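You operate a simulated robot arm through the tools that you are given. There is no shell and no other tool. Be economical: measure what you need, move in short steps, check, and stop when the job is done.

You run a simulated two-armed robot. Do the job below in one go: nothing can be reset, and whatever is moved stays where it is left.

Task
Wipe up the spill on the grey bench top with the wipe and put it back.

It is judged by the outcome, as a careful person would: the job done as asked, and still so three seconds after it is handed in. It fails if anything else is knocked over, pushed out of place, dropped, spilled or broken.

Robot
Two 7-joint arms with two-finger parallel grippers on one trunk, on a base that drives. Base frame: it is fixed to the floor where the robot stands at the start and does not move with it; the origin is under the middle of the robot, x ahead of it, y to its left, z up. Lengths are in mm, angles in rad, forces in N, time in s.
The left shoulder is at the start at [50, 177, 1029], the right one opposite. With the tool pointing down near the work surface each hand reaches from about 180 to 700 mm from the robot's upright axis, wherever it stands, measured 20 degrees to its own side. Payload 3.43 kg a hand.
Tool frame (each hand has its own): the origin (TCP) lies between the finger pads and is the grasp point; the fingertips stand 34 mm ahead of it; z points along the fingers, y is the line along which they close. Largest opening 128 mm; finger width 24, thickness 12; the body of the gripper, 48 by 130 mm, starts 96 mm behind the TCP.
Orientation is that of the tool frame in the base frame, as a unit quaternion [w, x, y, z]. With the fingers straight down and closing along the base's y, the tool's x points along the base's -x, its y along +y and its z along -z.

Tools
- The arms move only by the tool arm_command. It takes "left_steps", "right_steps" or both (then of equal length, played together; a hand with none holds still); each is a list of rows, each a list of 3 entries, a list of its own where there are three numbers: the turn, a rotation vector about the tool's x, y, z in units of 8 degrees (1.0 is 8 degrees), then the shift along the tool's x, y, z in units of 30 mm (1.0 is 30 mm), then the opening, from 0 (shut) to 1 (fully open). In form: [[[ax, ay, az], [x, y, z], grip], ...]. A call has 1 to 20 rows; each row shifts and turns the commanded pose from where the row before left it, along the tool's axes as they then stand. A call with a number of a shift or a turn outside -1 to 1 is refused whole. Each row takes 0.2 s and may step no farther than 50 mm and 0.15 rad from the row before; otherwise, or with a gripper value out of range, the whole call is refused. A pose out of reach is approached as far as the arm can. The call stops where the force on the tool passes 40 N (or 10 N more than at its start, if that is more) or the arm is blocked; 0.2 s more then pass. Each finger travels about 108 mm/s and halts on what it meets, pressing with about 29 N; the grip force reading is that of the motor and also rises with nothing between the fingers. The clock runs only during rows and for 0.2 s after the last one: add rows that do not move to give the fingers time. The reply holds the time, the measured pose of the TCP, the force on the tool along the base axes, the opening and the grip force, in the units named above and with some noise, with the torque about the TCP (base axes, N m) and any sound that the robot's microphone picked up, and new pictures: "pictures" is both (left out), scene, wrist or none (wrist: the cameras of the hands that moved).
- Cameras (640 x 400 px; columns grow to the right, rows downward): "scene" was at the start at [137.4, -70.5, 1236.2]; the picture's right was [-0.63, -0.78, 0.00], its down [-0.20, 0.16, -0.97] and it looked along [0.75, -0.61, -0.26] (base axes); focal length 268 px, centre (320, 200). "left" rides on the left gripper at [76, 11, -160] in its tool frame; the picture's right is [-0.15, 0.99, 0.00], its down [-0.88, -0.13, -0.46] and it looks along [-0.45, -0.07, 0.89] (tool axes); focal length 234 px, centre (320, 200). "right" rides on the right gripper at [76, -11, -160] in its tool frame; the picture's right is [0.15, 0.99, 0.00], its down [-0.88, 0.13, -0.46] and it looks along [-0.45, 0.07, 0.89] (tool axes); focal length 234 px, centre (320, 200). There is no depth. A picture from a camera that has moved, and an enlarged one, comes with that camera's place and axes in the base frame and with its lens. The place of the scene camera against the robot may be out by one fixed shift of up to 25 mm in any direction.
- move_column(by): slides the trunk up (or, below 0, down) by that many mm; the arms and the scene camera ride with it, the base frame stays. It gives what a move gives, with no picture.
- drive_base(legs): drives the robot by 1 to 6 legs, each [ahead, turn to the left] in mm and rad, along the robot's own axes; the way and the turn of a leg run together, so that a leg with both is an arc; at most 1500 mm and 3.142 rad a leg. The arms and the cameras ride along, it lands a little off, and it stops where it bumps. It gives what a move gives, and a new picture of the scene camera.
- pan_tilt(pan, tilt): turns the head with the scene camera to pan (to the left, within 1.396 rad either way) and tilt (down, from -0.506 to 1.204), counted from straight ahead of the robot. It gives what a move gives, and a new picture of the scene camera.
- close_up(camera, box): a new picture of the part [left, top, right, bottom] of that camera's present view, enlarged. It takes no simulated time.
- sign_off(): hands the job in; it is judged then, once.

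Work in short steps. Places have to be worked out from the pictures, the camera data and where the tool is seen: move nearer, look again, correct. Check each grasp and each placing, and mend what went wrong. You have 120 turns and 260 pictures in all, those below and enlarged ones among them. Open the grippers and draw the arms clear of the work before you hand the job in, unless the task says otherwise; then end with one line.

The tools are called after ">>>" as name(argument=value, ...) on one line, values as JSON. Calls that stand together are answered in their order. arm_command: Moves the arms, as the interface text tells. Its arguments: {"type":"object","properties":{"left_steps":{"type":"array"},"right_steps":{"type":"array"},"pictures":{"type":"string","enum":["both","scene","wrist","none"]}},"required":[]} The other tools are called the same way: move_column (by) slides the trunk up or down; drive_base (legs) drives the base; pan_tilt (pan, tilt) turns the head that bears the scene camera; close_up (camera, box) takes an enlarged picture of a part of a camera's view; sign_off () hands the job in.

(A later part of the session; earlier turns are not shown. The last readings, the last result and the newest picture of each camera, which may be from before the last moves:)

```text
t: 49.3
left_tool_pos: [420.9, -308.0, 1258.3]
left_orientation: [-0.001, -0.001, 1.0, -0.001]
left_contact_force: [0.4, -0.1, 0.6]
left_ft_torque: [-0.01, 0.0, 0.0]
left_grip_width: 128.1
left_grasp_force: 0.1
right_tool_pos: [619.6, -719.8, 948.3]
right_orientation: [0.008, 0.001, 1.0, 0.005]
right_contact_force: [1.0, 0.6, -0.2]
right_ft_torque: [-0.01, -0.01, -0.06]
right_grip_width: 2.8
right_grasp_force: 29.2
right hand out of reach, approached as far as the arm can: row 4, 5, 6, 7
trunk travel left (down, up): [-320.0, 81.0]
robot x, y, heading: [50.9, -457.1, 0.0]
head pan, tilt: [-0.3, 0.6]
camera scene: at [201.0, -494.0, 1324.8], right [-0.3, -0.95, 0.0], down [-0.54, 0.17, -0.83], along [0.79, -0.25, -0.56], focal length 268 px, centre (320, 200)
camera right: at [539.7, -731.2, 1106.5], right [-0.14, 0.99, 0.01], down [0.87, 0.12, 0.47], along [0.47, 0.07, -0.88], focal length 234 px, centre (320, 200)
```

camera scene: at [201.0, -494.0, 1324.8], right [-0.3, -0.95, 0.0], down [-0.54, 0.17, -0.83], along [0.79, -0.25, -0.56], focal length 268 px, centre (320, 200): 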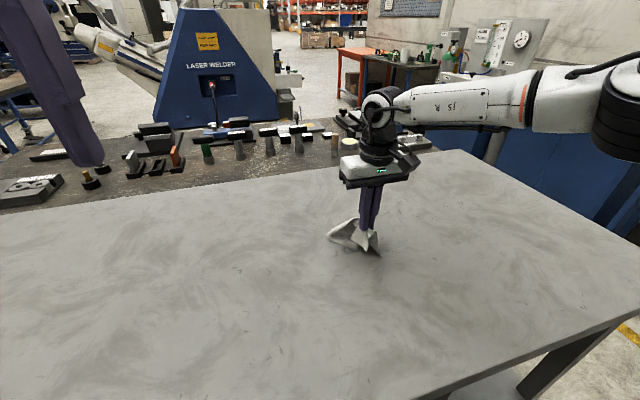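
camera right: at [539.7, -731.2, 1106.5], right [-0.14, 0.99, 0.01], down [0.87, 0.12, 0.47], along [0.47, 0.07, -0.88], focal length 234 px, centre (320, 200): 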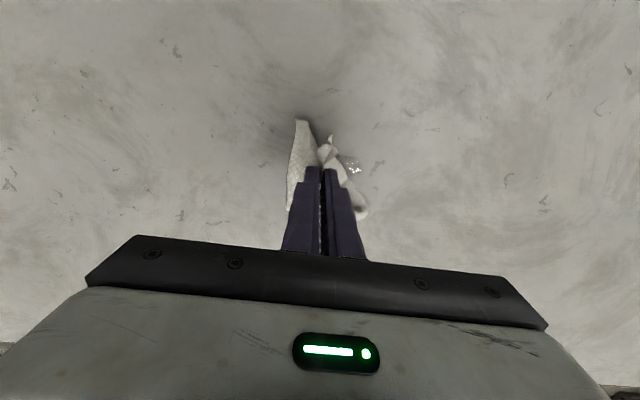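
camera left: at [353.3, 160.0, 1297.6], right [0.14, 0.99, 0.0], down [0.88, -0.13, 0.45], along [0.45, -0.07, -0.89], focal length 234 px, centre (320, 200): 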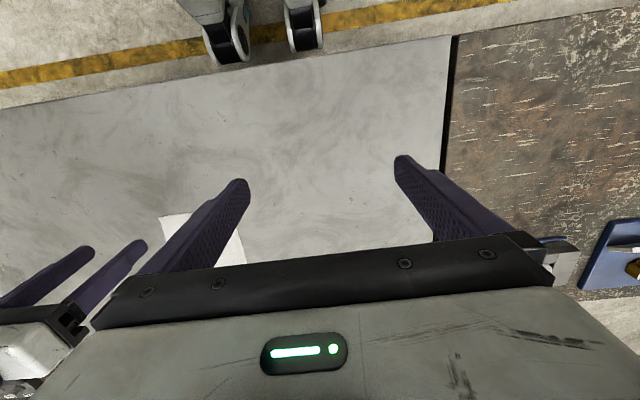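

The spill's near edge shows at about [626,-681]. I zoom in to be sure, then test whether lowering gives more forward reach.

>>> close_up(camera="right", box=[240, 100, 440, 225])

>>> close_up(camera="scene", box=[280, 180, 440, 280])

>>> close_up(camera="left", box=[0, 100, 320, 300])

```text
3.20 times, centred on (340, 162) of right
camera zoom: at [539.7, -731.2, 1106.5], right [-0.14, 0.99, 0.01], down [0.87, 0.12, 0.47], along [0.47, 0.07, -0.88], focal length 749 px, centre (256, 320)
```

zoom: 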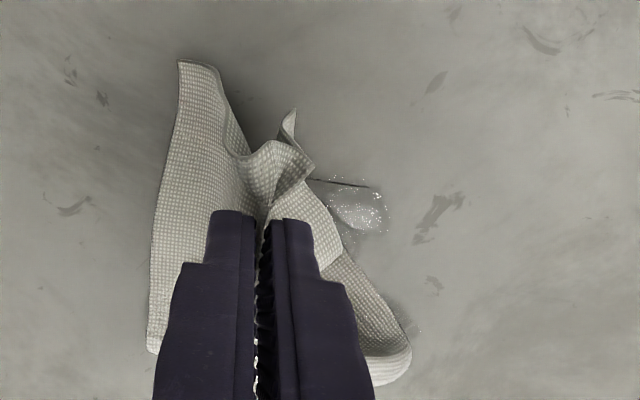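

```text
4.00 times, centred on (360, 230) of scene
camera zoom: at [201.0, -494.0, 1324.8], right [-0.3, -0.95, 0.0], down [-0.54, 0.17, -0.83], along [0.79, -0.25, -0.56], focal length 1073 px, centre (160, 80)
```

zoom: 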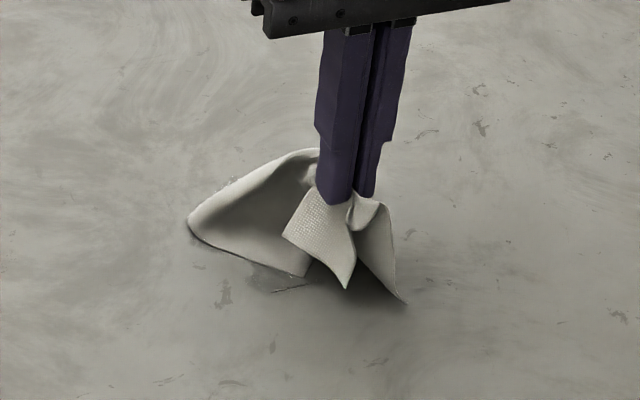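

```text
2.00 times, centred on (160, 200) of left
camera zoom: at [343.6, -296.9, 1417.7], right [0.14, 0.99, 0.0], down [0.88, -0.13, 0.45], along [0.45, -0.07, -0.89], focal length 468 px, centre (640, 200)
```

zoom: 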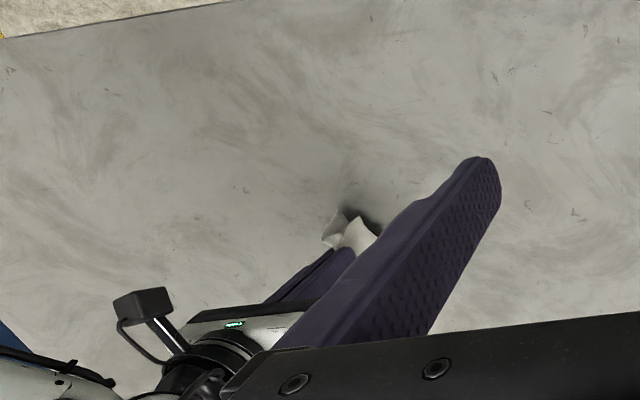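

The spill spans about x 615–685, y −730…−650. I lower the cloth onto it here, then try sliding.

>>> arm_command(right_steps=[[[0, 0, 0], [0, 0.5, 0.5], 0], [[0, 0, 0], [0, 0.5, 0.5], 0], [[0, 0, 0], [0, 0, 0.5], 0], [[0, 0, 0], [0, 0, 0.25], 0], [[0, 0, 0], [0, 0, 0], 0]], pictures="wrist")

```text
t: 50.5
left_tool_pos: [420.1, -307.6, 1257.8]
left_orientation: [-0.001, 0.0, 1.0, 0.0]
left_contact_force: [-0.3, 1.5, -0.2]
left_ft_torque: [-0.01, 0.02, 0.01]
left_grip_width: 128.1
left_grasp_force: 0.1
right_tool_pos: [596.4, -704.4, 907.0]
right_orientation: [0.008, 0.001, 1.0, 0.004]
right_contact_force: [0.6, 0.4, 0.4]
right_ft_torque: [-0.01, 0.0, -0.01]
right_grip_width: 2.8
right_grasp_force: 29.2
right hand out of reach, approached as far as the arm can: row 1, 2, 3
trunk travel left (down, up): [-320.0, 81.0]
robot x, y, heading: [51.5, -456.7, -0.004]
head pan, tilt: [-0.3, 0.6]
camera right: at [517.5, -715.5, 1064.6], right [-0.14, 0.99, 0.01], down [0.87, 0.12, 0.47], along [0.47, 0.07, -0.88], focal length 234 px, centre (320, 200)
```

right: 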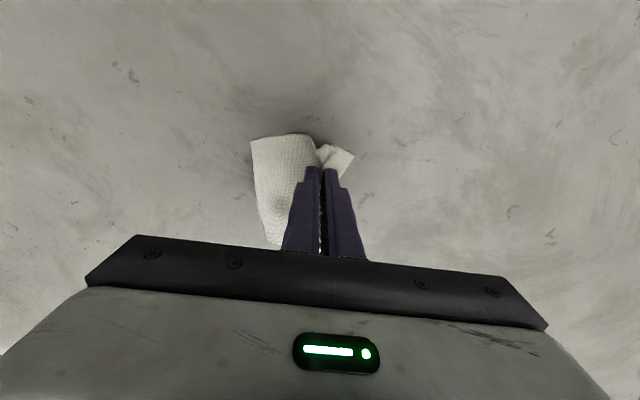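

With the trunk raised, going low shortens reach, so I lift the hand and put the trunk back down.

>>> arm_command(right_steps=[[[0, 0, 0], [0, 0, -1], 0], [[0, 0, 0], [0, 0, -1], 0], [[0, 0, 0], [0, 0, -1], 0], [[0, 0, 0], [0, 0, -1], 0], [[0, 0, 0], [0, 0, 0], 0]], pictures="none")

>>> move_column(by=-100)

>>> arm_command(right_steps=[[[0, 0, 1], [0, 0, 0], 0], [[0, 0, 1], [0, 0, 0], 0], [[0, 0, 1], [0, 0, 0], 0], [[0, 0, 0], [-0.6, -0.2, 0], 0], [[0, 0, 0], [-0.6, -0.2, 0], 0], [[0, 0, 0], [-0.6, -0.2, 0], 0], [[0, 0, 0], [-0.6, -0.2, 0], 0], [[0, 0, 0], [0, 0, 0], 0]], pictures="scene")

```text
t: 51.7
left_tool_pos: [420.1, -308.0, 1258.0]
left_orientation: [-0.001, 0.0, 1.0, 0.0]
left_contact_force: [0.7, 0.3, 0.4]
left_ft_torque: [0.01, 0.05, -0.03]
left_grip_width: 128.1
left_grasp_force: 0.1
right_tool_pos: [594.4, -703.3, 1024.7]
right_orientation: [0.007, 0.001, 1.0, 0.004]
right_contact_force: [-0.1, 0.7, -0.1]
right_ft_torque: [0.01, 0.01, -0.05]
right_grip_width: 2.6
right_grasp_force: 28.8
trunk travel left (down, up): [-320.0, 81.0]
robot x, y, heading: [52.9, -456.9, -0.001]
head pan, tilt: [-0.3, 0.6]
```

```text
t: 53.0
left_tool_pos: [419.7, -308.7, 1158.1]
left_orientation: [0.0, -0.002, 1.0, -0.001]
left_contact_force: [0.6, 1.1, 0.1]
left_ft_torque: [0.0, -0.01, -0.01]
left_grip_width: 127.8
left_grasp_force: 0.0
right_tool_pos: [594.4, -701.9, 925.4]
right_orientation: [0.009, 0.002, 1.0, 0.005]
right_contact_force: [-0.1, -0.2, -0.5]
right_ft_torque: [0.02, 0.02, -0.01]
right_grip_width: 2.8
right_grasp_force: 28.5
trunk travel left (down, up): [-220.0, 181.0]
robot x, y, heading: [51.0, -456.4, -0.001]
head pan, tilt: [-0.3, 0.6]
```

```text
t: 54.8
left_tool_pos: [419.5, -307.9, 1157.4]
left_orientation: [-0.001, -0.001, 1.0, 0.0]
left_contact_force: [0.3, 0.3, 0.5]
left_ft_torque: [0.0, -0.02, 0.03]
left_grip_width: 128.1
left_grasp_force: 0.0
right_tool_pos: [639.9, -756.5, 924.9]
right_orientation: [0.007, 0.21, 0.978, 0.007]
right_contact_force: [0.2, 0.4, 0.0]
right_ft_torque: [0.02, -0.01, 0.03]
right_grip_width: 2.7
right_grasp_force: 28.8
right hand out of reach, approached as far as the arm can: row 7
trunk travel left (down, up): [-220.0, 181.0]
robot x, y, heading: [51.5, -459.2, 0.001]
head pan, tilt: [-0.3, 0.6]
camera scene: at [201.0, -493.9, 1224.8], right [-0.3, -0.95, 0.0], down [-0.54, 0.17, -0.83], along [0.79, -0.25, -0.56], focal length 268 px, centre (320, 200)
```

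scene: 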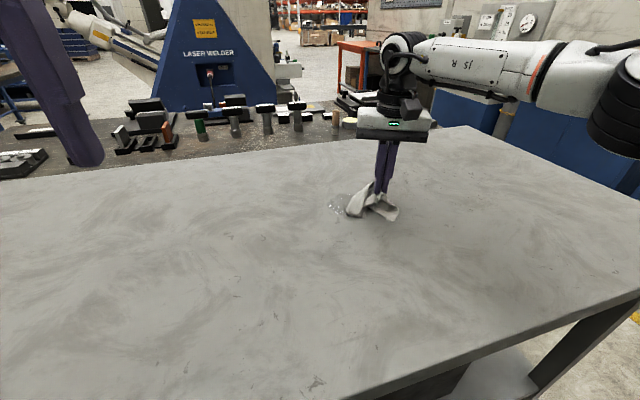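

Yawing the tool helped: reach is now [640,-756]. I take a wrist view to place the spill precisely.

>>> close_up(camera="right", box=[200, 80, 520, 280])

>>> close_up(camera="scene", box=[280, 160, 440, 260])

```text
2.00 times, centred on (360, 180) of right
camera zoom: at [563.5, -735.8, 1083.8], right [0.27, 0.96, 0.01], down [0.85, -0.25, 0.47], along [0.45, -0.12, -0.88], focal length 468 px, centre (240, 240)
```

zoom: 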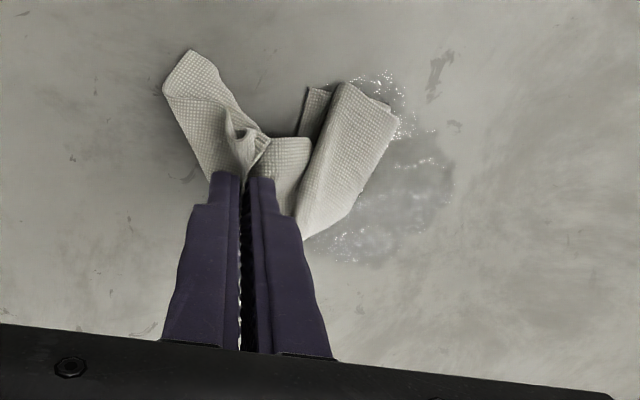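

```text
4.00 times, centred on (360, 210) of scene
camera zoom: at [201.0, -493.9, 1224.8], right [-0.3, -0.95, 0.0], down [-0.54, 0.17, -0.83], along [0.79, -0.25, -0.56], focal length 1073 px, centre (160, 160)
```

zoom: 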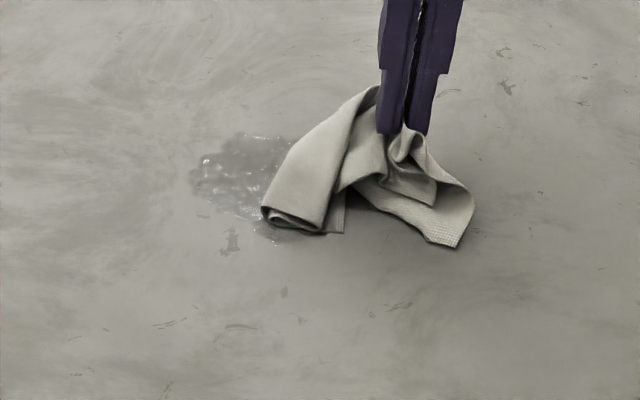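

The spill is now clear: centre ≈[662,-693], spanning x 612–715, y −740…−648. I tilt the fingers forward 24° to gain reach.

>>> arm_command(right_steps=[[[0, -1, 0], [0, 0, 0], 0], [[0, -1, 0], [0, 0, 0], 0], [[0, -1, 0], [0, 0, 0], 0], [[0, 0, 0], [0, 0, 0], 0]], pictures="scene")

```text
t: 55.8
left_tool_pos: [419.8, -309.1, 1158.4]
left_orientation: [-0.001, -0.001, 1.0, -0.001]
left_contact_force: [0.4, -0.1, -0.3]
left_ft_torque: [0.01, 0.01, -0.03]
left_grip_width: 128.1
left_grasp_force: 0.1
right_tool_pos: [640.6, -756.5, 924.3]
right_orientation: [0.212, 0.207, 0.954, -0.039]
right_contact_force: [-0.4, 0.2, 0.9]
right_ft_torque: [0.02, 0.0, 0.05]
right_grip_width: 2.8
right_grasp_force: 28.5
trunk travel left (down, up): [-220.0, 181.0]
robot x, y, heading: [52.2, -454.9, 0.003]
head pan, tilt: [-0.3, 0.6]
camera scene: at [201.0, -494.0, 1224.8], right [-0.3, -0.95, 0.0], down [-0.54, 0.17, -0.83], along [0.79, -0.25, -0.57], focal length 268 px, centre (320, 200)
```

scene: 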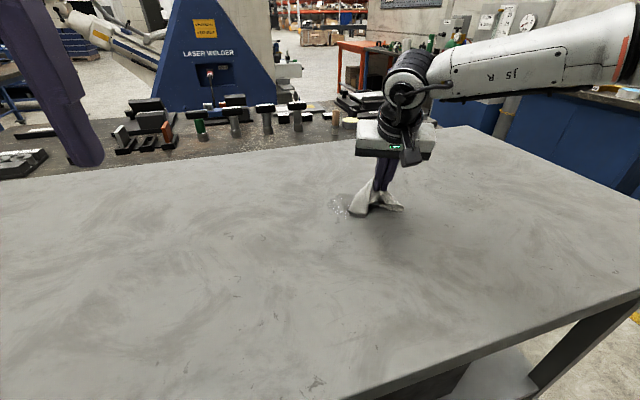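

Tool axes computed; fingertips are at about [654,-762,893]. I lower straight down ~36 mm to press the cloth lightly beside the spill.

>>> arm_command(right_steps=[[[0, 0, 0], [0.23, 0, 0.5], 0], [[0, 0, 0], [0.23, 0, 0.5], 0], [[0, 0, 0], [0.03, 0, 0.06], 0], [[0, 0, 0], [0.03, 0, 0.06], 0], [[0, 0, 0], [0, 0, 0], 0]], pictures="wrist")

```text
t: 57.0
left_tool_pos: [419.5, -307.6, 1158.4]
left_orientation: [0.001, 0.0, 1.0, -0.001]
left_contact_force: [0.0, -0.3, -0.6]
left_ft_torque: [0.02, 0.0, 0.04]
left_grip_width: 128.1
left_grasp_force: 0.1
right_tool_pos: [643.3, -756.7, 889.5]
right_orientation: [0.213, 0.207, 0.954, -0.037]
right_contact_force: [0.4, -0.7, 8.5]
right_ft_torque: [-0.07, -0.03, 0.0]
right_grip_width: 2.8
right_grasp_force: 29.0
trunk travel left (down, up): [-220.0, 181.0]
robot x, y, heading: [51.9, -453.9, 0.004]
head pan, tilt: [-0.3, 0.6]
camera right: at [512.4, -711.7, 1002.3], right [0.29, 0.96, -0.04], down [0.6, -0.14, 0.79], along [0.75, -0.25, -0.62], focal length 234 px, centre (320, 200)
```

right: 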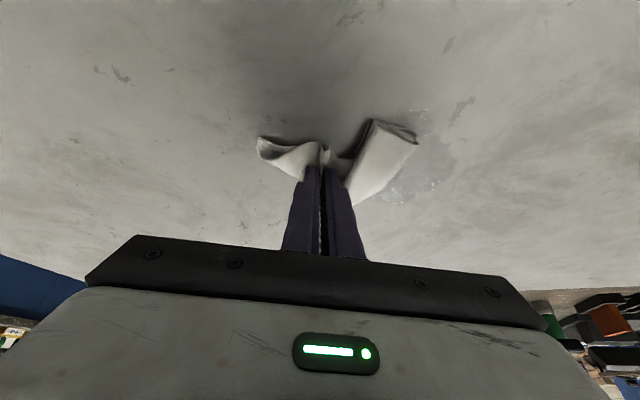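

The cloth presses with 8.5 N. I stroke 120 mm in +y across the middle of the spill.

>>> arm_command(right_steps=[[[0, 0, 0], [0.252, 0.607, -0.108], 0], [[0, 0, 0], [0.252, 0.607, -0.108], 0], [[0, 0, 0], [0.252, 0.607, -0.108], 0], [[0, 0, 0], [0.252, 0.607, -0.108], 0], [[0, 0, 0], [0.252, 0.607, -0.108], 0], [[0, 0, 0], [0.252, 0.607, -0.108], 0], [[0, 0, 0], [0, 0, 0], 0]])

```text
t: 58.6
left_tool_pos: [420.5, -308.8, 1158.5]
left_orientation: [0.0, -0.001, 1.0, 0.001]
left_contact_force: [-0.5, -0.3, -0.4]
left_ft_torque: [0.0, 0.0, 0.01]
left_grip_width: 127.8
left_grasp_force: 0.0
right_tool_pos: [625.9, -656.1, 890.4]
right_orientation: [0.21, 0.207, 0.955, -0.036]
right_contact_force: [-1.8, -1.2, 1.4]
right_ft_torque: [0.01, -0.01, 0.07]
right_grip_width: 2.9
right_grasp_force: 29.0
right hand out of reach, approached as far as the arm can: row 5, 6
trunk travel left (down, up): [-220.0, 181.0]
robot x, y, heading: [53.1, -456.5, -0.004]
head pan, tilt: [-0.3, 0.6]
camera scene: at [200.8, -493.9, 1224.7], right [-0.3, -0.95, 0.0], down [-0.54, 0.17, -0.83], along [0.79, -0.25, -0.56], focal length 268 px, centre (320, 200)
camera right: at [497.3, -611.3, 1003.8], right [0.28, 0.96, -0.04], down [0.61, -0.14, 0.78], along [0.74, -0.25, -0.62], focal length 234 px, centre (320, 200)
```

scene: 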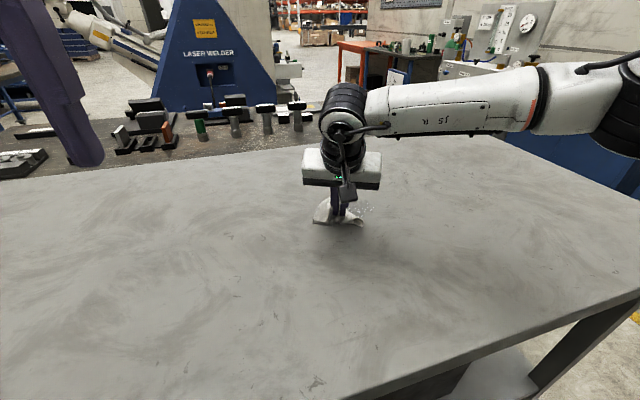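
right: 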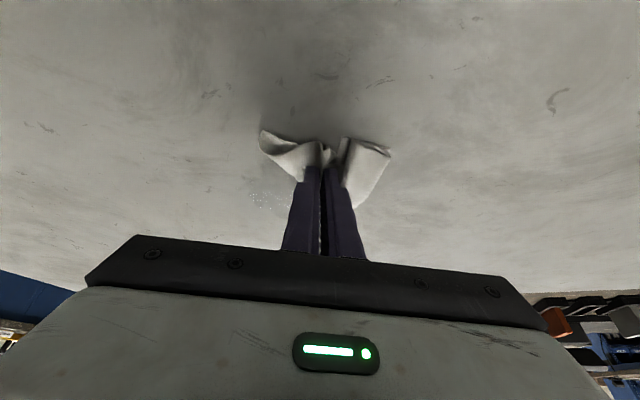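

Most of the near/left part is gone; a remainder shows around [670,-725]. I stroke back in −y with some +x, keeping light pressure.

>>> arm_command(right_steps=[[[0, 0, 0], [-0.42, -0.407, 0.2], 0], [[0, 0, 0], [-0.42, -0.407, 0.2], 0], [[0, 0, 0], [-0.42, -0.407, 0.2], 0], [[0, 0, 0], [-0.42, -0.407, 0.2], 0], [[0, 0, 0], [-0.42, -0.407, 0.2], 0], [[0, 0, 0], [0, 0, 0], 0]])

```text
t: 60.0
left_tool_pos: [420.8, -307.8, 1158.4]
left_orientation: [-0.002, -0.002, 1.0, 0.0]
left_contact_force: [-0.4, -0.2, 0.3]
left_ft_torque: [0.0, -0.02, 0.02]
left_grip_width: 128.1
left_grasp_force: 0.1
right_tool_pos: [667.8, -737.6, 891.8]
right_orientation: [0.21, 0.206, 0.955, -0.038]
right_contact_force: [-0.6, -0.9, 0.9]
right_ft_torque: [-0.01, -0.01, 0.06]
right_grip_width: 2.5
right_grasp_force: 28.8
trunk travel left (down, up): [-220.0, 181.0]
robot x, y, heading: [51.5, -456.6, -0.001]
head pan, tilt: [-0.3, 0.6]
camera scene: at [200.9, -493.9, 1224.9], right [-0.3, -0.95, 0.0], down [-0.54, 0.17, -0.83], along [0.79, -0.25, -0.56], focal length 268 px, centre (320, 200)
camera right: at [537.7, -692.8, 1004.3], right [0.28, 0.96, -0.05], down [0.6, -0.14, 0.78], along [0.74, -0.25, -0.62], focal length 234 px, centre (320, 200)
```

scene: 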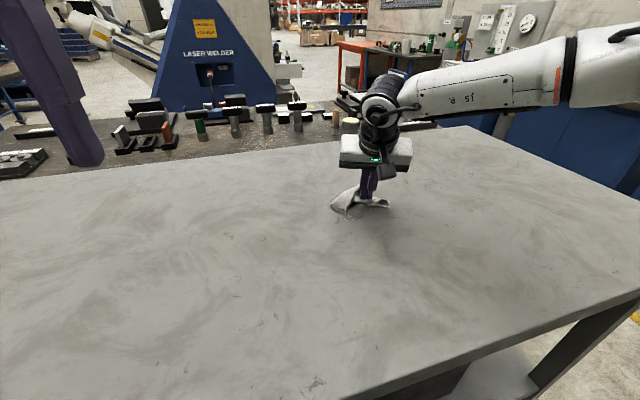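
right: 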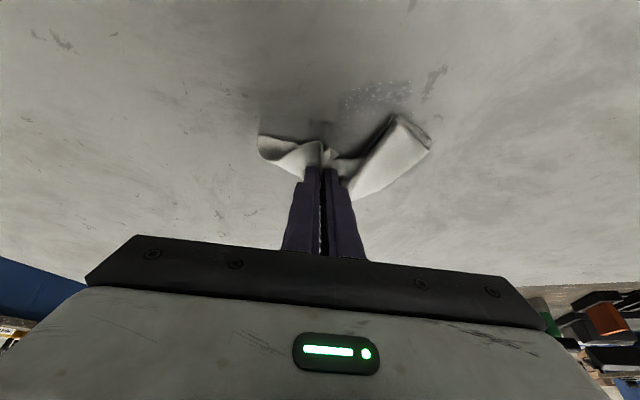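

A near strip remains around [622,-687]. I draw back toward the robot with slightly more pressure and stroke across it.

>>> arm_command(right_steps=[[[0, 0, 0], [0.5, 0.05, -0.19], 0], [[0, 0, 0], [0.5, 0.05, -0.19], 0], [[0, 0, 0], [0.5, 0.05, -0.19], 0], [[0, 0, 0], [0.5, 0.05, -0.19], 0], [[0, 0, 0], [0.252, 0.607, -0.108], 0], [[0, 0, 0], [0.252, 0.607, -0.108], 0], [[0, 0, 0], [0.252, 0.607, -0.108], 0], [[0, 0, 0], [0.27, -0.14, -0.13], 0], [[0, 0, 0], [-0.252, -0.607, 0.108], 0], [[0, 0, 0], [-0.252, -0.607, 0.108], 0], [[0, 0, 0], [-0.252, -0.607, 0.108], 0], [[0, 0, 0], [-0.252, -0.607, 0.108], 0], [[0, 0, 0], [-0.252, -0.607, 0.108], 0], [[0, 0, 0], [0, 0, 0], 0]])

```text
t: 63.0
left_tool_pos: [419.8, -306.7, 1158.4]
left_orientation: [0.001, -0.001, 1.0, -0.001]
left_contact_force: [-0.8, 0.9, -0.3]
left_ft_torque: [0.04, 0.03, -0.02]
left_grip_width: 127.9
left_grasp_force: 0.1
right_tool_pos: [600.0, -743.6, 889.2]
right_orientation: [0.213, 0.206, 0.954, -0.037]
right_contact_force: [0.3, 4.8, 22.7]
right_ft_torque: [0.03, -0.04, 0.04]
right_grip_width: 2.9
right_grasp_force: 28.7
trunk travel left (down, up): [-220.0, 181.0]
robot x, y, heading: [53.5, -458.5, 0.004]
head pan, tilt: [-0.3, 0.6]
camera scene: at [199.0, -492.4, 1225.2], right [-0.3, -0.95, 0.0], down [-0.54, 0.17, -0.83], along [0.79, -0.25, -0.56], focal length 268 px, centre (320, 200)
camera right: at [469.6, -698.8, 1001.3], right [0.28, 0.96, -0.04], down [0.6, -0.14, 0.79], along [0.75, -0.25, -0.62], focal length 234 px, centre (320, 200)
```

scene: 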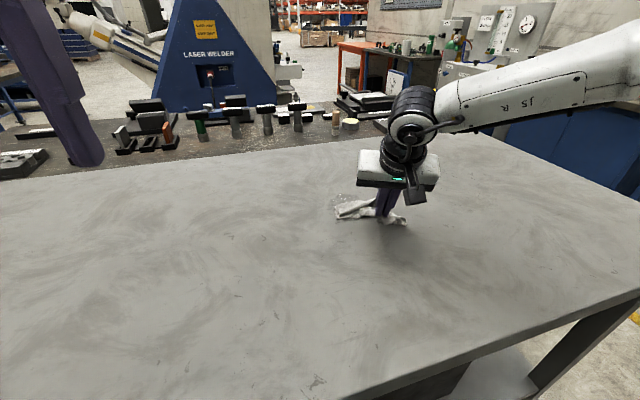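
right: 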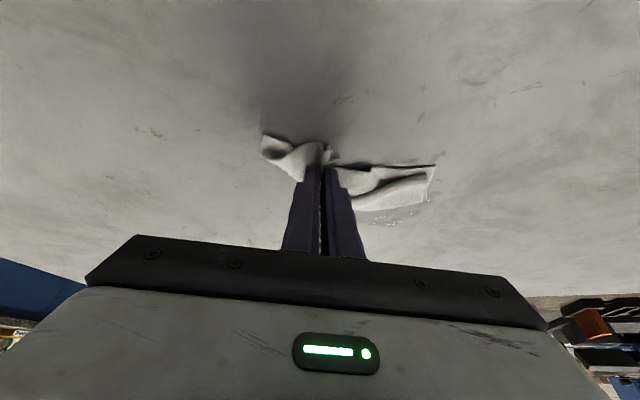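

Near part is clean; a remainder is at about [695,-686] on the far side. I lift a little and tilt 16° more to reach there.

>>> arm_command(right_steps=[[[0, 0, 0], [-0.2, 0, -0.45], 0], [[0, -1, 0], [-0.1, 0, -0.2], 0], [[0, -1, 0], [0, 0, 0], 0], [[0, 0, 0], [0, 0, 0], 0]], pictures="none")

```text
t: 64.0
left_tool_pos: [420.3, -307.5, 1158.2]
left_orientation: [-0.001, 0.0, 1.0, -0.001]
left_contact_force: [0.2, -0.2, -0.7]
left_ft_torque: [0.01, 0.01, 0.01]
left_grip_width: 127.9
left_grasp_force: 0.1
right_tool_pos: [600.6, -746.6, 906.3]
right_orientation: [0.341, 0.2, 0.916, -0.067]
right_contact_force: [0.2, -0.3, -0.7]
right_ft_torque: [-0.02, -0.02, 0.04]
right_grip_width: 2.8
right_grasp_force: 29.2
trunk travel left (down, up): [-220.0, 181.0]
robot x, y, heading: [53.1, -455.6, -0.004]
head pan, tilt: [-0.3, 0.6]
```

Now I move above the far side (tip at ≈[700,-745]) and lower to contact.

>>> arm_command(right_steps=[[[0, 0, 0], [-0.34, 0.277, 0.297], 0], [[0, 0, 0], [-0.34, 0.277, 0.297], 0], [[0, 0, 0], [-0.34, 0.277, 0.297], 0], [[0, 0, 0], [-0.34, 0.277, 0.297], 0], [[0, 0, 0], [-0.34, 0.277, 0.297], 0], [[0, 0, 0], [0.18, 0, 0.21], 0], [[0, 0, 0], [0.18, 0, 0.21], 0], [[0, 0, 0], [0.06, 0, 0.07], 0], [[0, 0, 0], [0, 0, 0], 0]])

```text
t: 66.0
left_tool_pos: [420.4, -307.6, 1157.6]
left_orientation: [-0.002, 0.0, 1.0, -0.001]
left_contact_force: [-0.6, 0.2, -0.5]
left_ft_torque: [-0.04, -0.04, 0.02]
left_grip_width: 128.0
left_grasp_force: 0.0
right_tool_pos: [678.8, -735.8, 888.2]
right_orientation: [0.342, 0.199, 0.916, -0.066]
right_contact_force: [-0.6, 0.4, 0.9]
right_ft_torque: [-0.06, -0.02, -0.01]
right_grip_width: 2.8
right_grasp_force: 28.7
trunk travel left (down, up): [-220.0, 181.0]
robot x, y, heading: [53.4, -456.6, 0.0]
head pan, tilt: [-0.3, 0.6]
camera scene: at [200.8, -493.9, 1224.9], right [-0.3, -0.95, 0.0], down [-0.54, 0.17, -0.83], along [0.79, -0.25, -0.56], focal length 268 px, centre (320, 200)
camera right: at [526.5, -679.9, 959.3], right [0.31, 0.95, -0.08], down [0.39, -0.05, 0.92], along [0.87, -0.31, -0.38], focal length 234 px, centre (320, 200)
```

scene: 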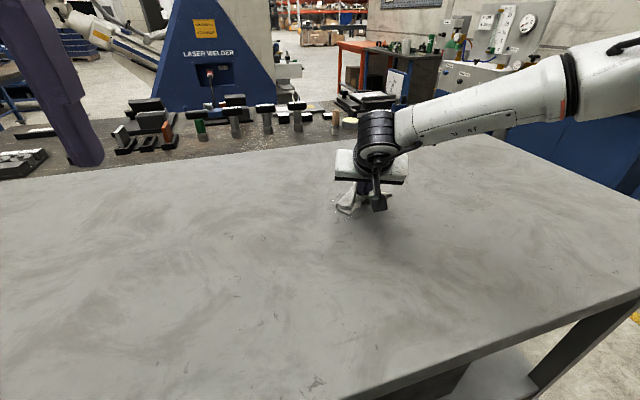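
right: 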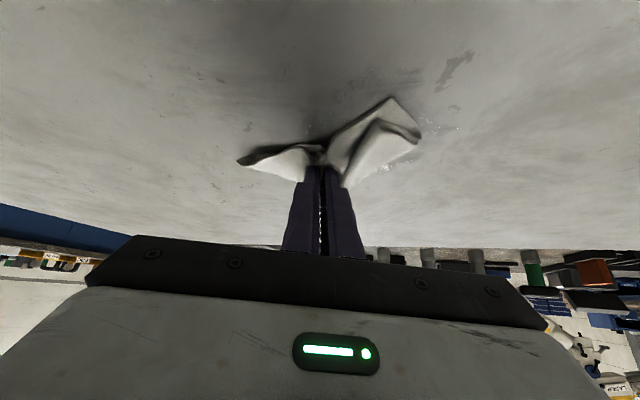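

Faint residue remains around the rim. I press and stroke +y along the far side.

>>> arm_command(right_steps=[[[0, 0, 0], [0.08, 0, 0.09], 0], [[0, 0, 0], [0.214, 0.607, -0.173], 0], [[0, 0, 0], [0.214, 0.607, -0.173], 0], [[0, 0, 0], [0.214, 0.607, -0.173], 0], [[0, 0, 0], [0.214, 0.607, -0.173], 0], [[0, 0, 0], [0.214, 0.607, -0.173], 0], [[0, 0, 0], [0, 0, 0], 0]], pictures="wrist")

```text
t: 67.6
left_tool_pos: [419.5, -308.2, 1157.4]
left_orientation: [-0.001, 0.0, 1.0, 0.0]
left_contact_force: [0.6, -0.5, -0.3]
left_ft_torque: [-0.02, 0.0, -0.02]
left_grip_width: 128.1
left_grasp_force: 0.1
right_tool_pos: [655.6, -670.3, 895.0]
right_orientation: [0.341, 0.198, 0.917, -0.064]
right_contact_force: [0.0, -0.7, -0.3]
right_ft_torque: [0.03, 0.01, 0.03]
right_grip_width: 3.0
right_grasp_force: 28.9
right hand out of reach, approached as far as the arm can: row 4, 5, 6
trunk travel left (down, up): [-220.0, 181.0]
robot x, y, heading: [55.1, -454.0, -0.004]
head pan, tilt: [-0.3, 0.6]
camera right: at [502.1, -614.8, 966.8], right [0.3, 0.95, -0.08], down [0.39, -0.05, 0.92], along [0.87, -0.31, -0.38], focal length 234 px, centre (320, 200)
```

right: 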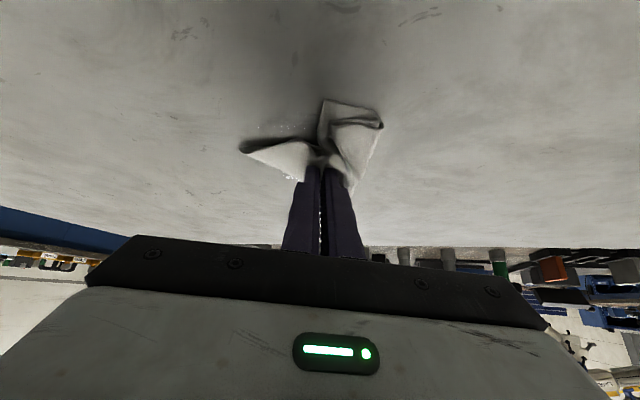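

Reach toward the middle is limiting again; more tool yaw helped before, so I yaw 24° further and see.

>>> arm_command(right_steps=[[[0, 0, 1], [0, 0, 0], 0], [[0, 0, 1], [0, 0, 0], 0], [[0, 0, 1], [0, 0, 0], 0], [[0, 0, 0], [0, 0, 0], 0]], pictures="wrist")

```text
t: 68.6
left_tool_pos: [420.3, -307.8, 1157.5]
left_orientation: [-0.001, -0.001, 1.0, -0.001]
left_contact_force: [0.1, 1.4, 0.2]
left_ft_torque: [0.0, -0.04, 0.01]
left_grip_width: 127.8
left_grasp_force: 0.1
right_tool_pos: [655.3, -671.0, 895.8]
right_orientation: [0.347, 0.386, 0.855, 0.007]
right_contact_force: [0.2, -0.3, 0.8]
right_ft_torque: [-0.01, 0.03, -0.01]
right_grip_width: 2.7
right_grasp_force: 29.1
trunk travel left (down, up): [-220.0, 181.0]
robot x, y, heading: [53.6, -457.0, -0.002]
head pan, tilt: [-0.3, 0.6]
camera right: at [516.5, -586.6, 968.6], right [0.58, 0.79, 0.19], down [0.22, -0.38, 0.9], along [0.78, -0.48, -0.39], focal length 234 px, centre (320, 200)
```

right: 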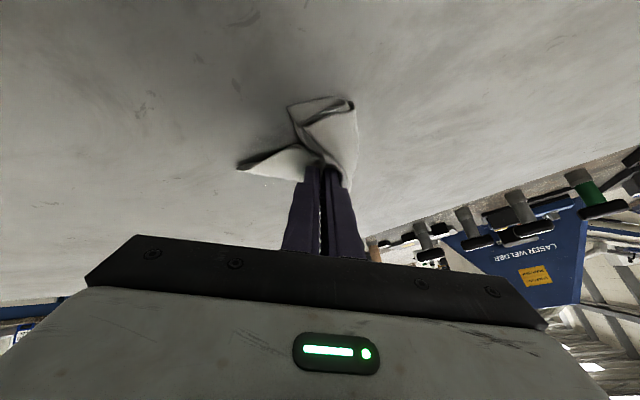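

I test the reach: +25 mm in x and 8 mm down.

>>> arm_command(right_steps=[[[0, 0, 0], [-0.113, 0.235, 0.352], 0], [[0, 0, 0], [-0.113, 0.235, 0.352], 0], [[0, 0, 0], [0, 0, 0], 0]], pictures="scene")

```text
t: 69.4
left_tool_pos: [420.5, -308.2, 1157.9]
left_orientation: [-0.001, 0.0, 1.0, 0.0]
left_contact_force: [0.0, -0.1, -1.5]
left_ft_torque: [-0.01, -0.01, 0.0]
left_grip_width: 127.8
left_grasp_force: 0.1
right_tool_pos: [670.9, -683.7, 891.5]
right_orientation: [0.347, 0.386, 0.855, 0.007]
right_contact_force: [-0.3, 0.4, 0.0]
right_ft_torque: [-0.02, 0.0, 0.07]
right_grip_width: 2.8
right_grasp_force: 28.2
right hand out of reach, approached as far as the arm can: row 1, 2
trunk travel left (down, up): [-220.0, 181.0]
robot x, y, heading: [54.8, -455.6, -0.001]
head pan, tilt: [-0.3, 0.6]
camera scene: at [200.9, -493.9, 1224.8], right [-0.3, -0.95, 0.0], down [-0.54, 0.17, -0.83], along [0.79, -0.25, -0.56], focal length 268 px, centre (320, 200)
```

scene: 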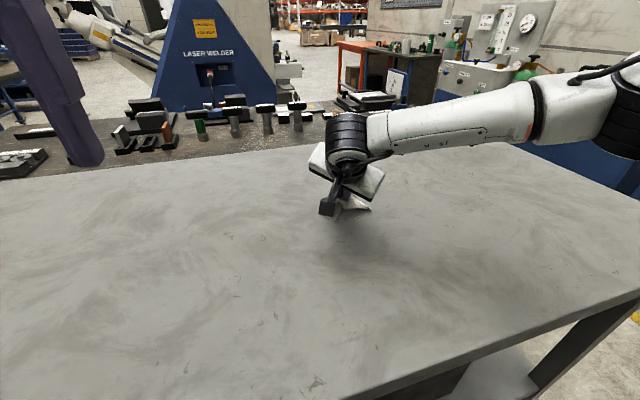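

The tip is now at ≈[691,-692] over the far part. I press ~4 mm and pull toward the robot across the spill.

>>> arm_command(right_steps=[[[0, 0, 0], [0.08, -0.037, 0.1], 0], [[0, 0, 0], [0.05, -0.02, 0.06], 0], [[0, 0, 0], [0.23, -0.327, -0.3], 0], [[0, 0, 0], [0.23, -0.327, -0.3], 0], [[0, 0, 0], [0.23, -0.327, -0.3], 0], [[0, 0, 0], [0.23, -0.327, -0.3], 0], [[0, 0, 0], [0.23, -0.327, -0.3], 0], [[0, 0, 0], [0, 0, 0], 0]])

```text
t: 71.2
left_tool_pos: [419.2, -307.5, 1158.3]
left_orientation: [0.0, -0.001, 1.0, -0.001]
left_contact_force: [0.5, -0.2, 0.4]
left_ft_torque: [0.01, -0.04, 0.0]
left_grip_width: 128.1
left_grasp_force: 0.0
right_tool_pos: [595.0, -680.1, 887.8]
right_orientation: [0.351, 0.385, 0.853, 0.008]
right_contact_force: [4.7, -0.2, 22.5]
right_ft_torque: [-0.25, -0.32, 0.08]
right_grip_width: 2.8
right_grasp_force: 28.8
trunk travel left (down, up): [-220.0, 181.0]
robot x, y, heading: [51.7, -457.7, -0.003]
head pan, tilt: [-0.3, 0.6]
camera scene: at [199.5, -493.2, 1225.2], right [-0.3, -0.95, 0.0], down [-0.54, 0.17, -0.83], along [0.79, -0.25, -0.56], focal length 268 px, centre (320, 200)
camera right: at [456.6, -596.2, 959.4], right [0.58, 0.79, 0.19], down [0.21, -0.37, 0.9], along [0.79, -0.48, -0.38], focal length 234 px, centre (320, 200)
```

scene: 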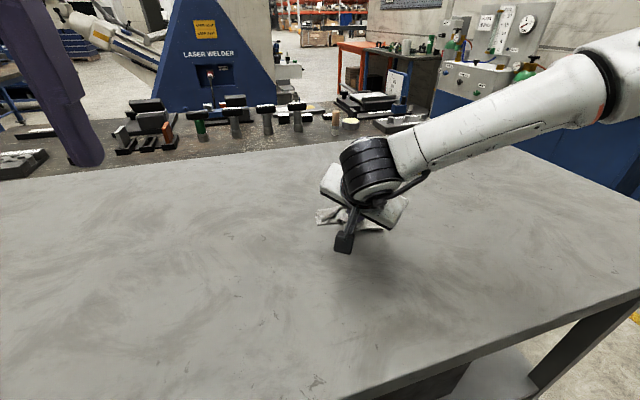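
right: 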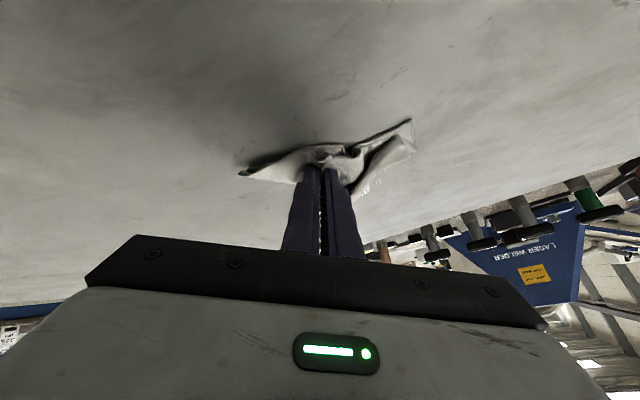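

I lift and pull the hand aside to inspect what is left.

>>> arm_command(right_steps=[[[0, 0, 0], [-0.15, 0.07, -0.2], 0], [[0, 0, 0], [-0.59, -0.69, -0.82], 0], [[0, 0, 0], [-0.59, -0.69, -0.82], 0], [[0, 0, 0], [-0.59, -0.69, -0.82], 0], [[0, 0, 0], [-0.59, -0.69, -0.82], 0], [[0, 0, 0], [0, 0, 0], 0]])

>>> close_up(camera="scene", box=[280, 160, 440, 260])

```text
t: 72.6
left_tool_pos: [420.6, -308.4, 1157.4]
left_orientation: [-0.001, -0.001, 1.0, 0.0]
left_contact_force: [-0.2, 0.0, 0.1]
left_ft_torque: [0.01, -0.01, -0.01]
left_grip_width: 128.0
left_grasp_force: 0.2
right_tool_pos: [511.2, -760.2, 983.3]
right_orientation: [0.347, 0.386, 0.855, 0.005]
right_contact_force: [0.3, 0.1, 0.0]
right_ft_torque: [-0.04, 0.04, 0.0]
right_grip_width: 2.7
right_grasp_force: 29.2
trunk travel left (down, up): [-220.0, 181.0]
robot x, y, heading: [50.1, -452.5, 0.002]
head pan, tilt: [-0.3, 0.6]
camera scene: at [201.1, -493.8, 1224.8], right [-0.3, -0.95, 0.0], down [-0.54, 0.17, -0.82], along [0.79, -0.25, -0.57], focal length 268 px, centre (320, 200)
camera right: at [373.6, -676.1, 1056.4], right [0.58, 0.79, 0.19], down [0.22, -0.38, 0.9], along [0.78, -0.48, -0.39], focal length 234 px, centre (320, 200)
```

scene: 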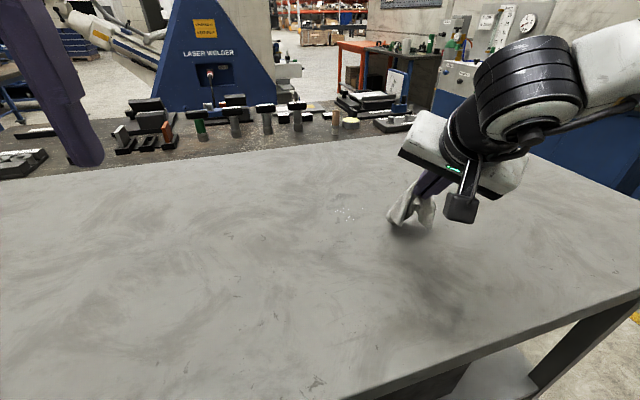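
right: 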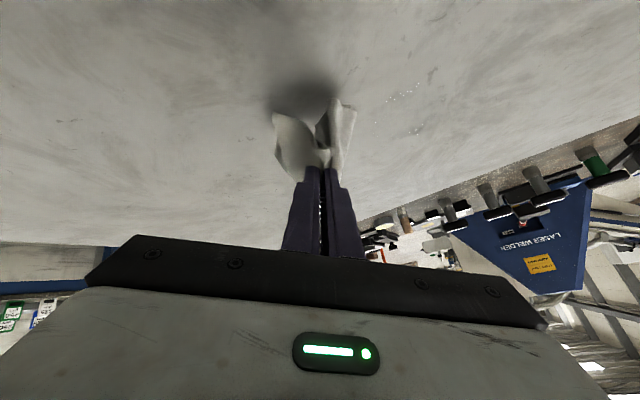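

```text
4.00 times, centred on (360, 210) of scene
camera zoom: at [201.1, -493.8, 1224.8], right [-0.3, -0.95, 0.0], down [-0.54, 0.17, -0.82], along [0.79, -0.25, -0.57], focal length 1073 px, centre (160, 160)
```

zoom: 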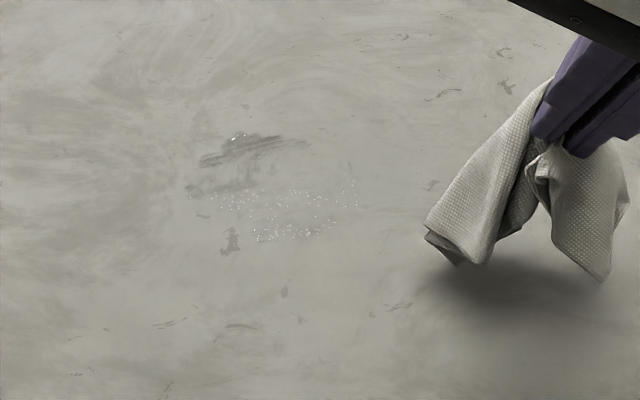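

Some wet streaks and droplets remain. I zoom with the wrist camera to place them.

>>> close_up(camera="right", box=[340, 50, 500, 150])

```text
4.00 times, centred on (420, 100) of right
camera zoom: at [373.6, -676.1, 1056.4], right [0.58, 0.79, 0.19], down [0.22, -0.38, 0.9], along [0.78, -0.48, -0.39], focal length 937 px, centre (-80, 600)
```

zoom: 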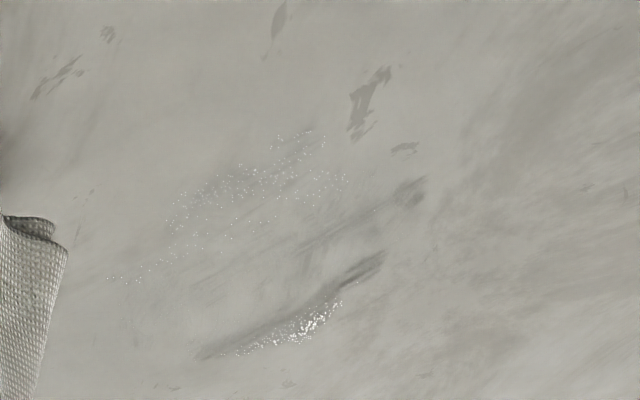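

Remaining residue: near arc at x≈620–650 (y −735…−660) and a far arc at x≈700–715 (y −722…−660). I wipe the near arc first with two pressed strokes.

>>> arm_command(right_steps=[[[0, 0, 0], [0.118, 0.38, 0.779], 0], [[0, 0, 0], [0.118, 0.38, 0.779], 0], [[0, 0, 0], [0.118, 0.38, 0.779], 0], [[0, 0, 0], [0.118, 0.38, 0.779], 0], [[0, 0, 0], [0.118, 0.38, 0.779], 0], [[0, 0, 0], [0.137, -0.065, 0.177], 0], [[0, 0, 0], [0.137, -0.065, 0.177], 0], [[0, 0, 0], [0.355, 0.374, -0.137], 0], [[0, 0, 0], [0.355, 0.374, -0.137], 0], [[0, 0, 0], [0.355, 0.374, -0.137], 0], [[0, 0, 0], [0.355, 0.374, -0.137], 0], [[0, 0, 0], [0.355, 0.374, -0.137], 0], [[0, 0, 0], [0.355, 0.374, -0.137], 0], [[0, 0, 0], [-0.308, 0.437, 0.4], 0], [[0, 0, 0], [-0.355, -0.374, 0.137], 0], [[0, 0, 0], [-0.355, -0.374, 0.137], 0], [[0, 0, 0], [-0.355, -0.374, 0.137], 0], [[0, 0, 0], [-0.355, -0.374, 0.137], 0], [[0, 0, 0], [-0.355, -0.374, 0.137], 0], [[0, 0, 0], [-0.355, -0.374, 0.137], 0]])

```text
t: 76.8
left_tool_pos: [418.8, -308.7, 1157.4]
left_orientation: [0.0, -0.001, 1.0, 0.001]
left_contact_force: [0.3, 0.4, -1.0]
left_ft_torque: [-0.02, 0.02, 0.0]
left_grip_width: 128.0
left_grasp_force: 0.1
right_tool_pos: [627.7, -752.4, 891.5]
right_orientation: [0.348, 0.385, 0.855, 0.007]
right_contact_force: [-0.5, 0.6, 0.7]
right_ft_torque: [0.0, 0.0, 0.01]
right_grip_width: 3.0
right_grasp_force: 28.8
right hand out of reach, approached as far as the arm can: row 13, 14
trunk travel left (down, up): [-220.0, 181.0]
robot x, y, heading: [52.9, -453.1, -0.004]
head pan, tilt: [-0.3, 0.6]
camera scene: at [200.9, -494.0, 1224.8], right [-0.3, -0.95, 0.0], down [-0.54, 0.17, -0.83], along [0.79, -0.25, -0.56], focal length 268 px, centre (320, 200)
camera right: at [490.0, -668.4, 964.2], right [0.58, 0.79, 0.19], down [0.22, -0.38, 0.9], along [0.79, -0.48, -0.39], focal length 234 px, centre (320, 200)
```

scene: 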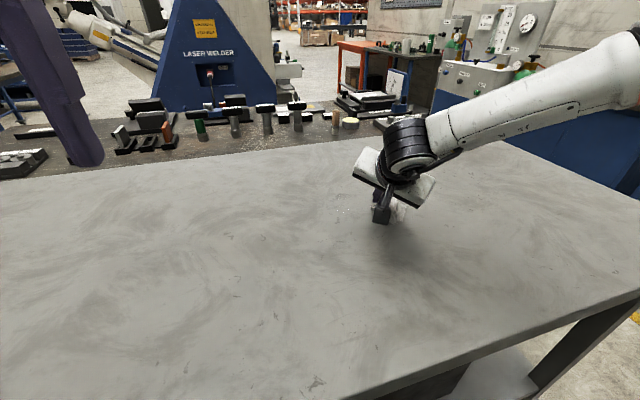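
right: 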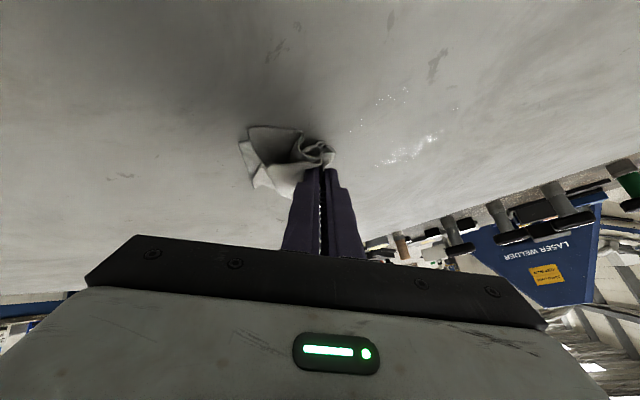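

Pressure faded where the arm ran out of reach. The arm reaches farther to its own side, so I'll lift the cloth and shift the robot ~80 mm left for the far arc.

>>> arm_command(right_steps=[[[0, 0, 0], [-0.2, 0.09, -0.25], 0], [[0, 0, -0.5], [-0.083, -0.25, -0.9], 0], [[0, 0, -0.5], [-0.083, -0.25, -0.9], 0], [[0, 0, -0.5], [-0.083, -0.25, -0.9], 0], [[0, 0, -0.5], [-0.083, -0.25, -0.9], 0], [[0, 0, -0.5], [-0.083, -0.25, -0.9], 0], [[0, 0, -0.5], [-0.083, -0.25, -0.9], 0], [[0, 0, 0], [0, 0, 0], 0]], pictures="none")

```text
t: 78.6
left_tool_pos: [420.5, -308.9, 1157.1]
left_orientation: [-0.001, -0.001, 1.0, 0.0]
left_contact_force: [-0.2, -0.3, -0.3]
left_ft_torque: [-0.05, 0.01, 0.01]
left_grip_width: 128.1
left_grasp_force: 0.0
right_tool_pos: [515.8, -757.4, 1025.0]
right_orientation: [0.34, 0.199, 0.917, -0.066]
right_contact_force: [-0.9, -0.1, -0.7]
right_ft_torque: [0.0, -0.02, 0.0]
right_grip_width: 2.8
right_grasp_force: 29.2
trunk travel left (down, up): [-220.0, 181.0]
robot x, y, heading: [52.7, -456.6, 0.0]
head pan, tilt: [-0.3, 0.6]
```

>>> drive_base(legs=[[-130, 0], [0, 1.2], [88, 0], [0, -1.2], [99, 0]])

>>> close_up(camera="right", box=[320, 50, 480, 150])

```text
t: 87.4
left_tool_pos: [415.2, -204.4, 1157.7]
left_orientation: [-0.001, -0.022, 1.0, 0.0]
left_contact_force: [0.2, 0.1, 0.3]
left_ft_torque: [0.0, 0.01, 0.03]
left_grip_width: 128.2
left_grasp_force: 0.2
right_tool_pos: [527.6, -648.6, 1025.0]
right_orientation: [0.342, 0.179, 0.921, -0.059]
right_contact_force: [0.0, 0.7, 0.3]
right_ft_torque: [0.02, 0.01, -0.01]
right_grip_width: 2.6
right_grasp_force: 28.7
trunk travel left (down, up): [-220.0, 181.0]
robot x, y, heading: [49.9, -368.4, 0.043]
head pan, tilt: [-0.3, 0.6]
camera scene: at [201.7, -399.0, 1224.7], right [-0.26, -0.97, 0.0], down [-0.55, 0.14, -0.82], along [0.8, -0.21, -0.57], focal length 268 px, centre (320, 200)
```

scene: 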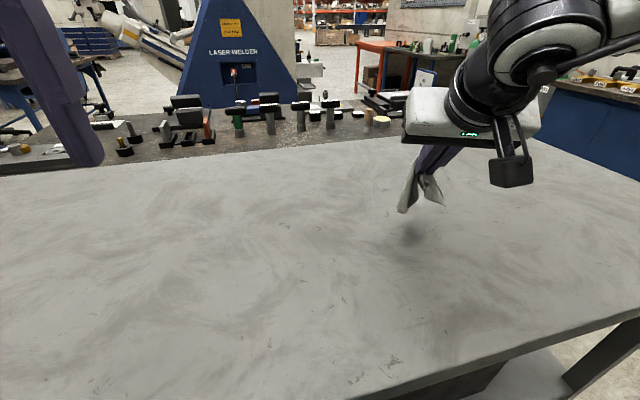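

```text
4.00 times, centred on (400, 100) of right
camera zoom: at [372.6, -598.9, 1097.5], right [0.26, 0.96, -0.08], down [0.39, -0.03, 0.92], along [0.88, -0.27, -0.38], focal length 937 px, centre (0, 600)
```

zoom: 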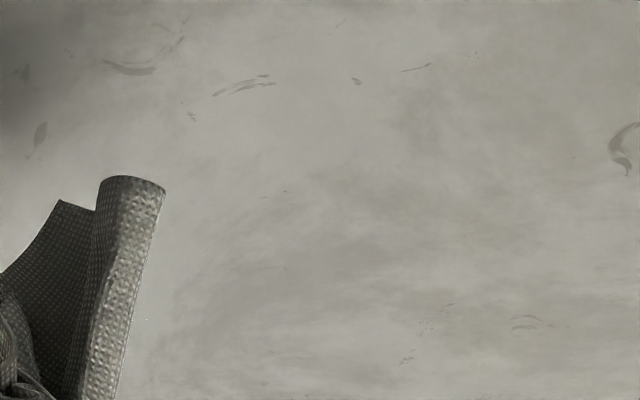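

Now at y≈−368. I move the hand 110 mm to −y to clear the view of the spill.

>>> arm_command(right_steps=[[[0, 0, 0], [-0.265, -0.85, 0.21], 0], [[0, 0, 0], [-0.265, -0.85, 0.21], 0], [[0, 0, 0], [-0.265, -0.85, 0.21], 0], [[0, 0, 0], [-0.265, -0.85, 0.21], 0], [[0, 0, 0], [0, 0, 0], 0]], pictures="wrist")

>>> close_up(camera="right", box=[320, 40, 480, 140])

>>> close_up(camera="scene", box=[340, 160, 500, 260])

```text
t: 88.6
left_tool_pos: [412.1, -204.1, 1158.3]
left_orientation: [-0.001, -0.023, 1.0, 0.001]
left_contact_force: [1.0, 0.2, 0.4]
left_ft_torque: [-0.01, -0.03, -0.01]
left_grip_width: 127.8
left_grasp_force: 0.0
right_tool_pos: [527.0, -758.2, 1026.1]
right_orientation: [0.343, 0.18, 0.92, -0.059]
right_contact_force: [-0.5, -0.8, 0.5]
right_ft_torque: [-0.01, 0.01, 0.0]
right_grip_width: 2.9
right_grasp_force: 29.5
trunk travel left (down, up): [-220.0, 181.0]
robot x, y, heading: [51.7, -368.5, 0.038]
head pan, tilt: [-0.3, 0.6]
camera right: at [371.9, -708.1, 1097.2], right [0.26, 0.96, -0.08], down [0.39, -0.03, 0.92], along [0.88, -0.27, -0.38], focal length 234 px, centre (320, 200)
```

right: 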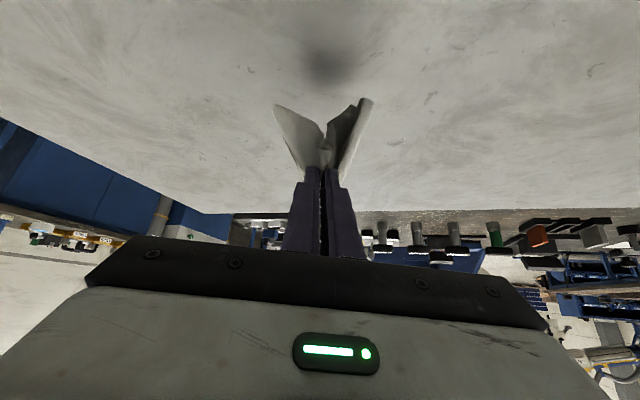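

```text
4.00 times, centred on (400, 90) of right
camera zoom: at [371.9, -708.1, 1097.2], right [0.26, 0.96, -0.08], down [0.39, -0.03, 0.92], along [0.88, -0.27, -0.38], focal length 937 px, centre (0, 640)
```

zoom: 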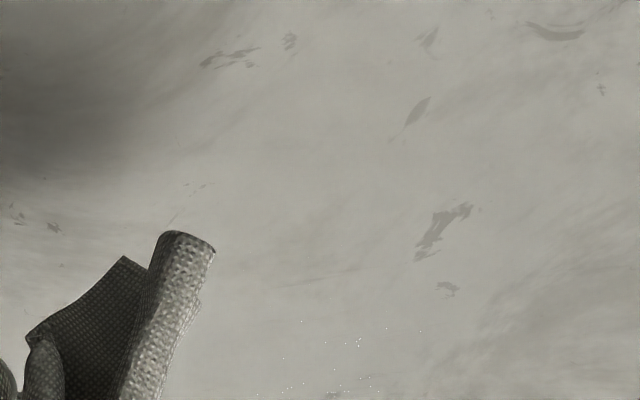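

```text
4.00 times, centred on (420, 210) of scene
camera zoom: at [201.0, -398.9, 1224.8], right [-0.26, -0.97, 0.0], down [-0.55, 0.14, -0.83], along [0.8, -0.21, -0.56], focal length 1073 px, centre (-80, 160)
```

zoom: 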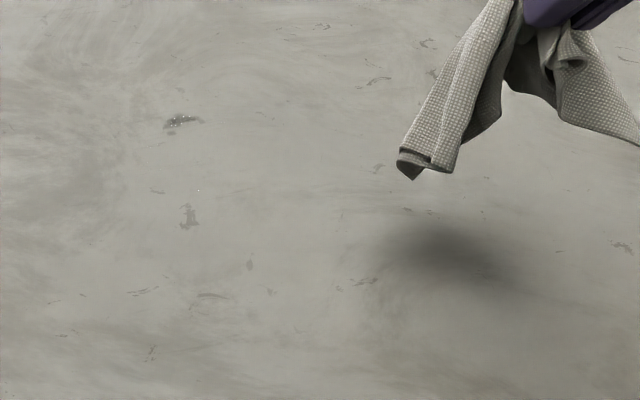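

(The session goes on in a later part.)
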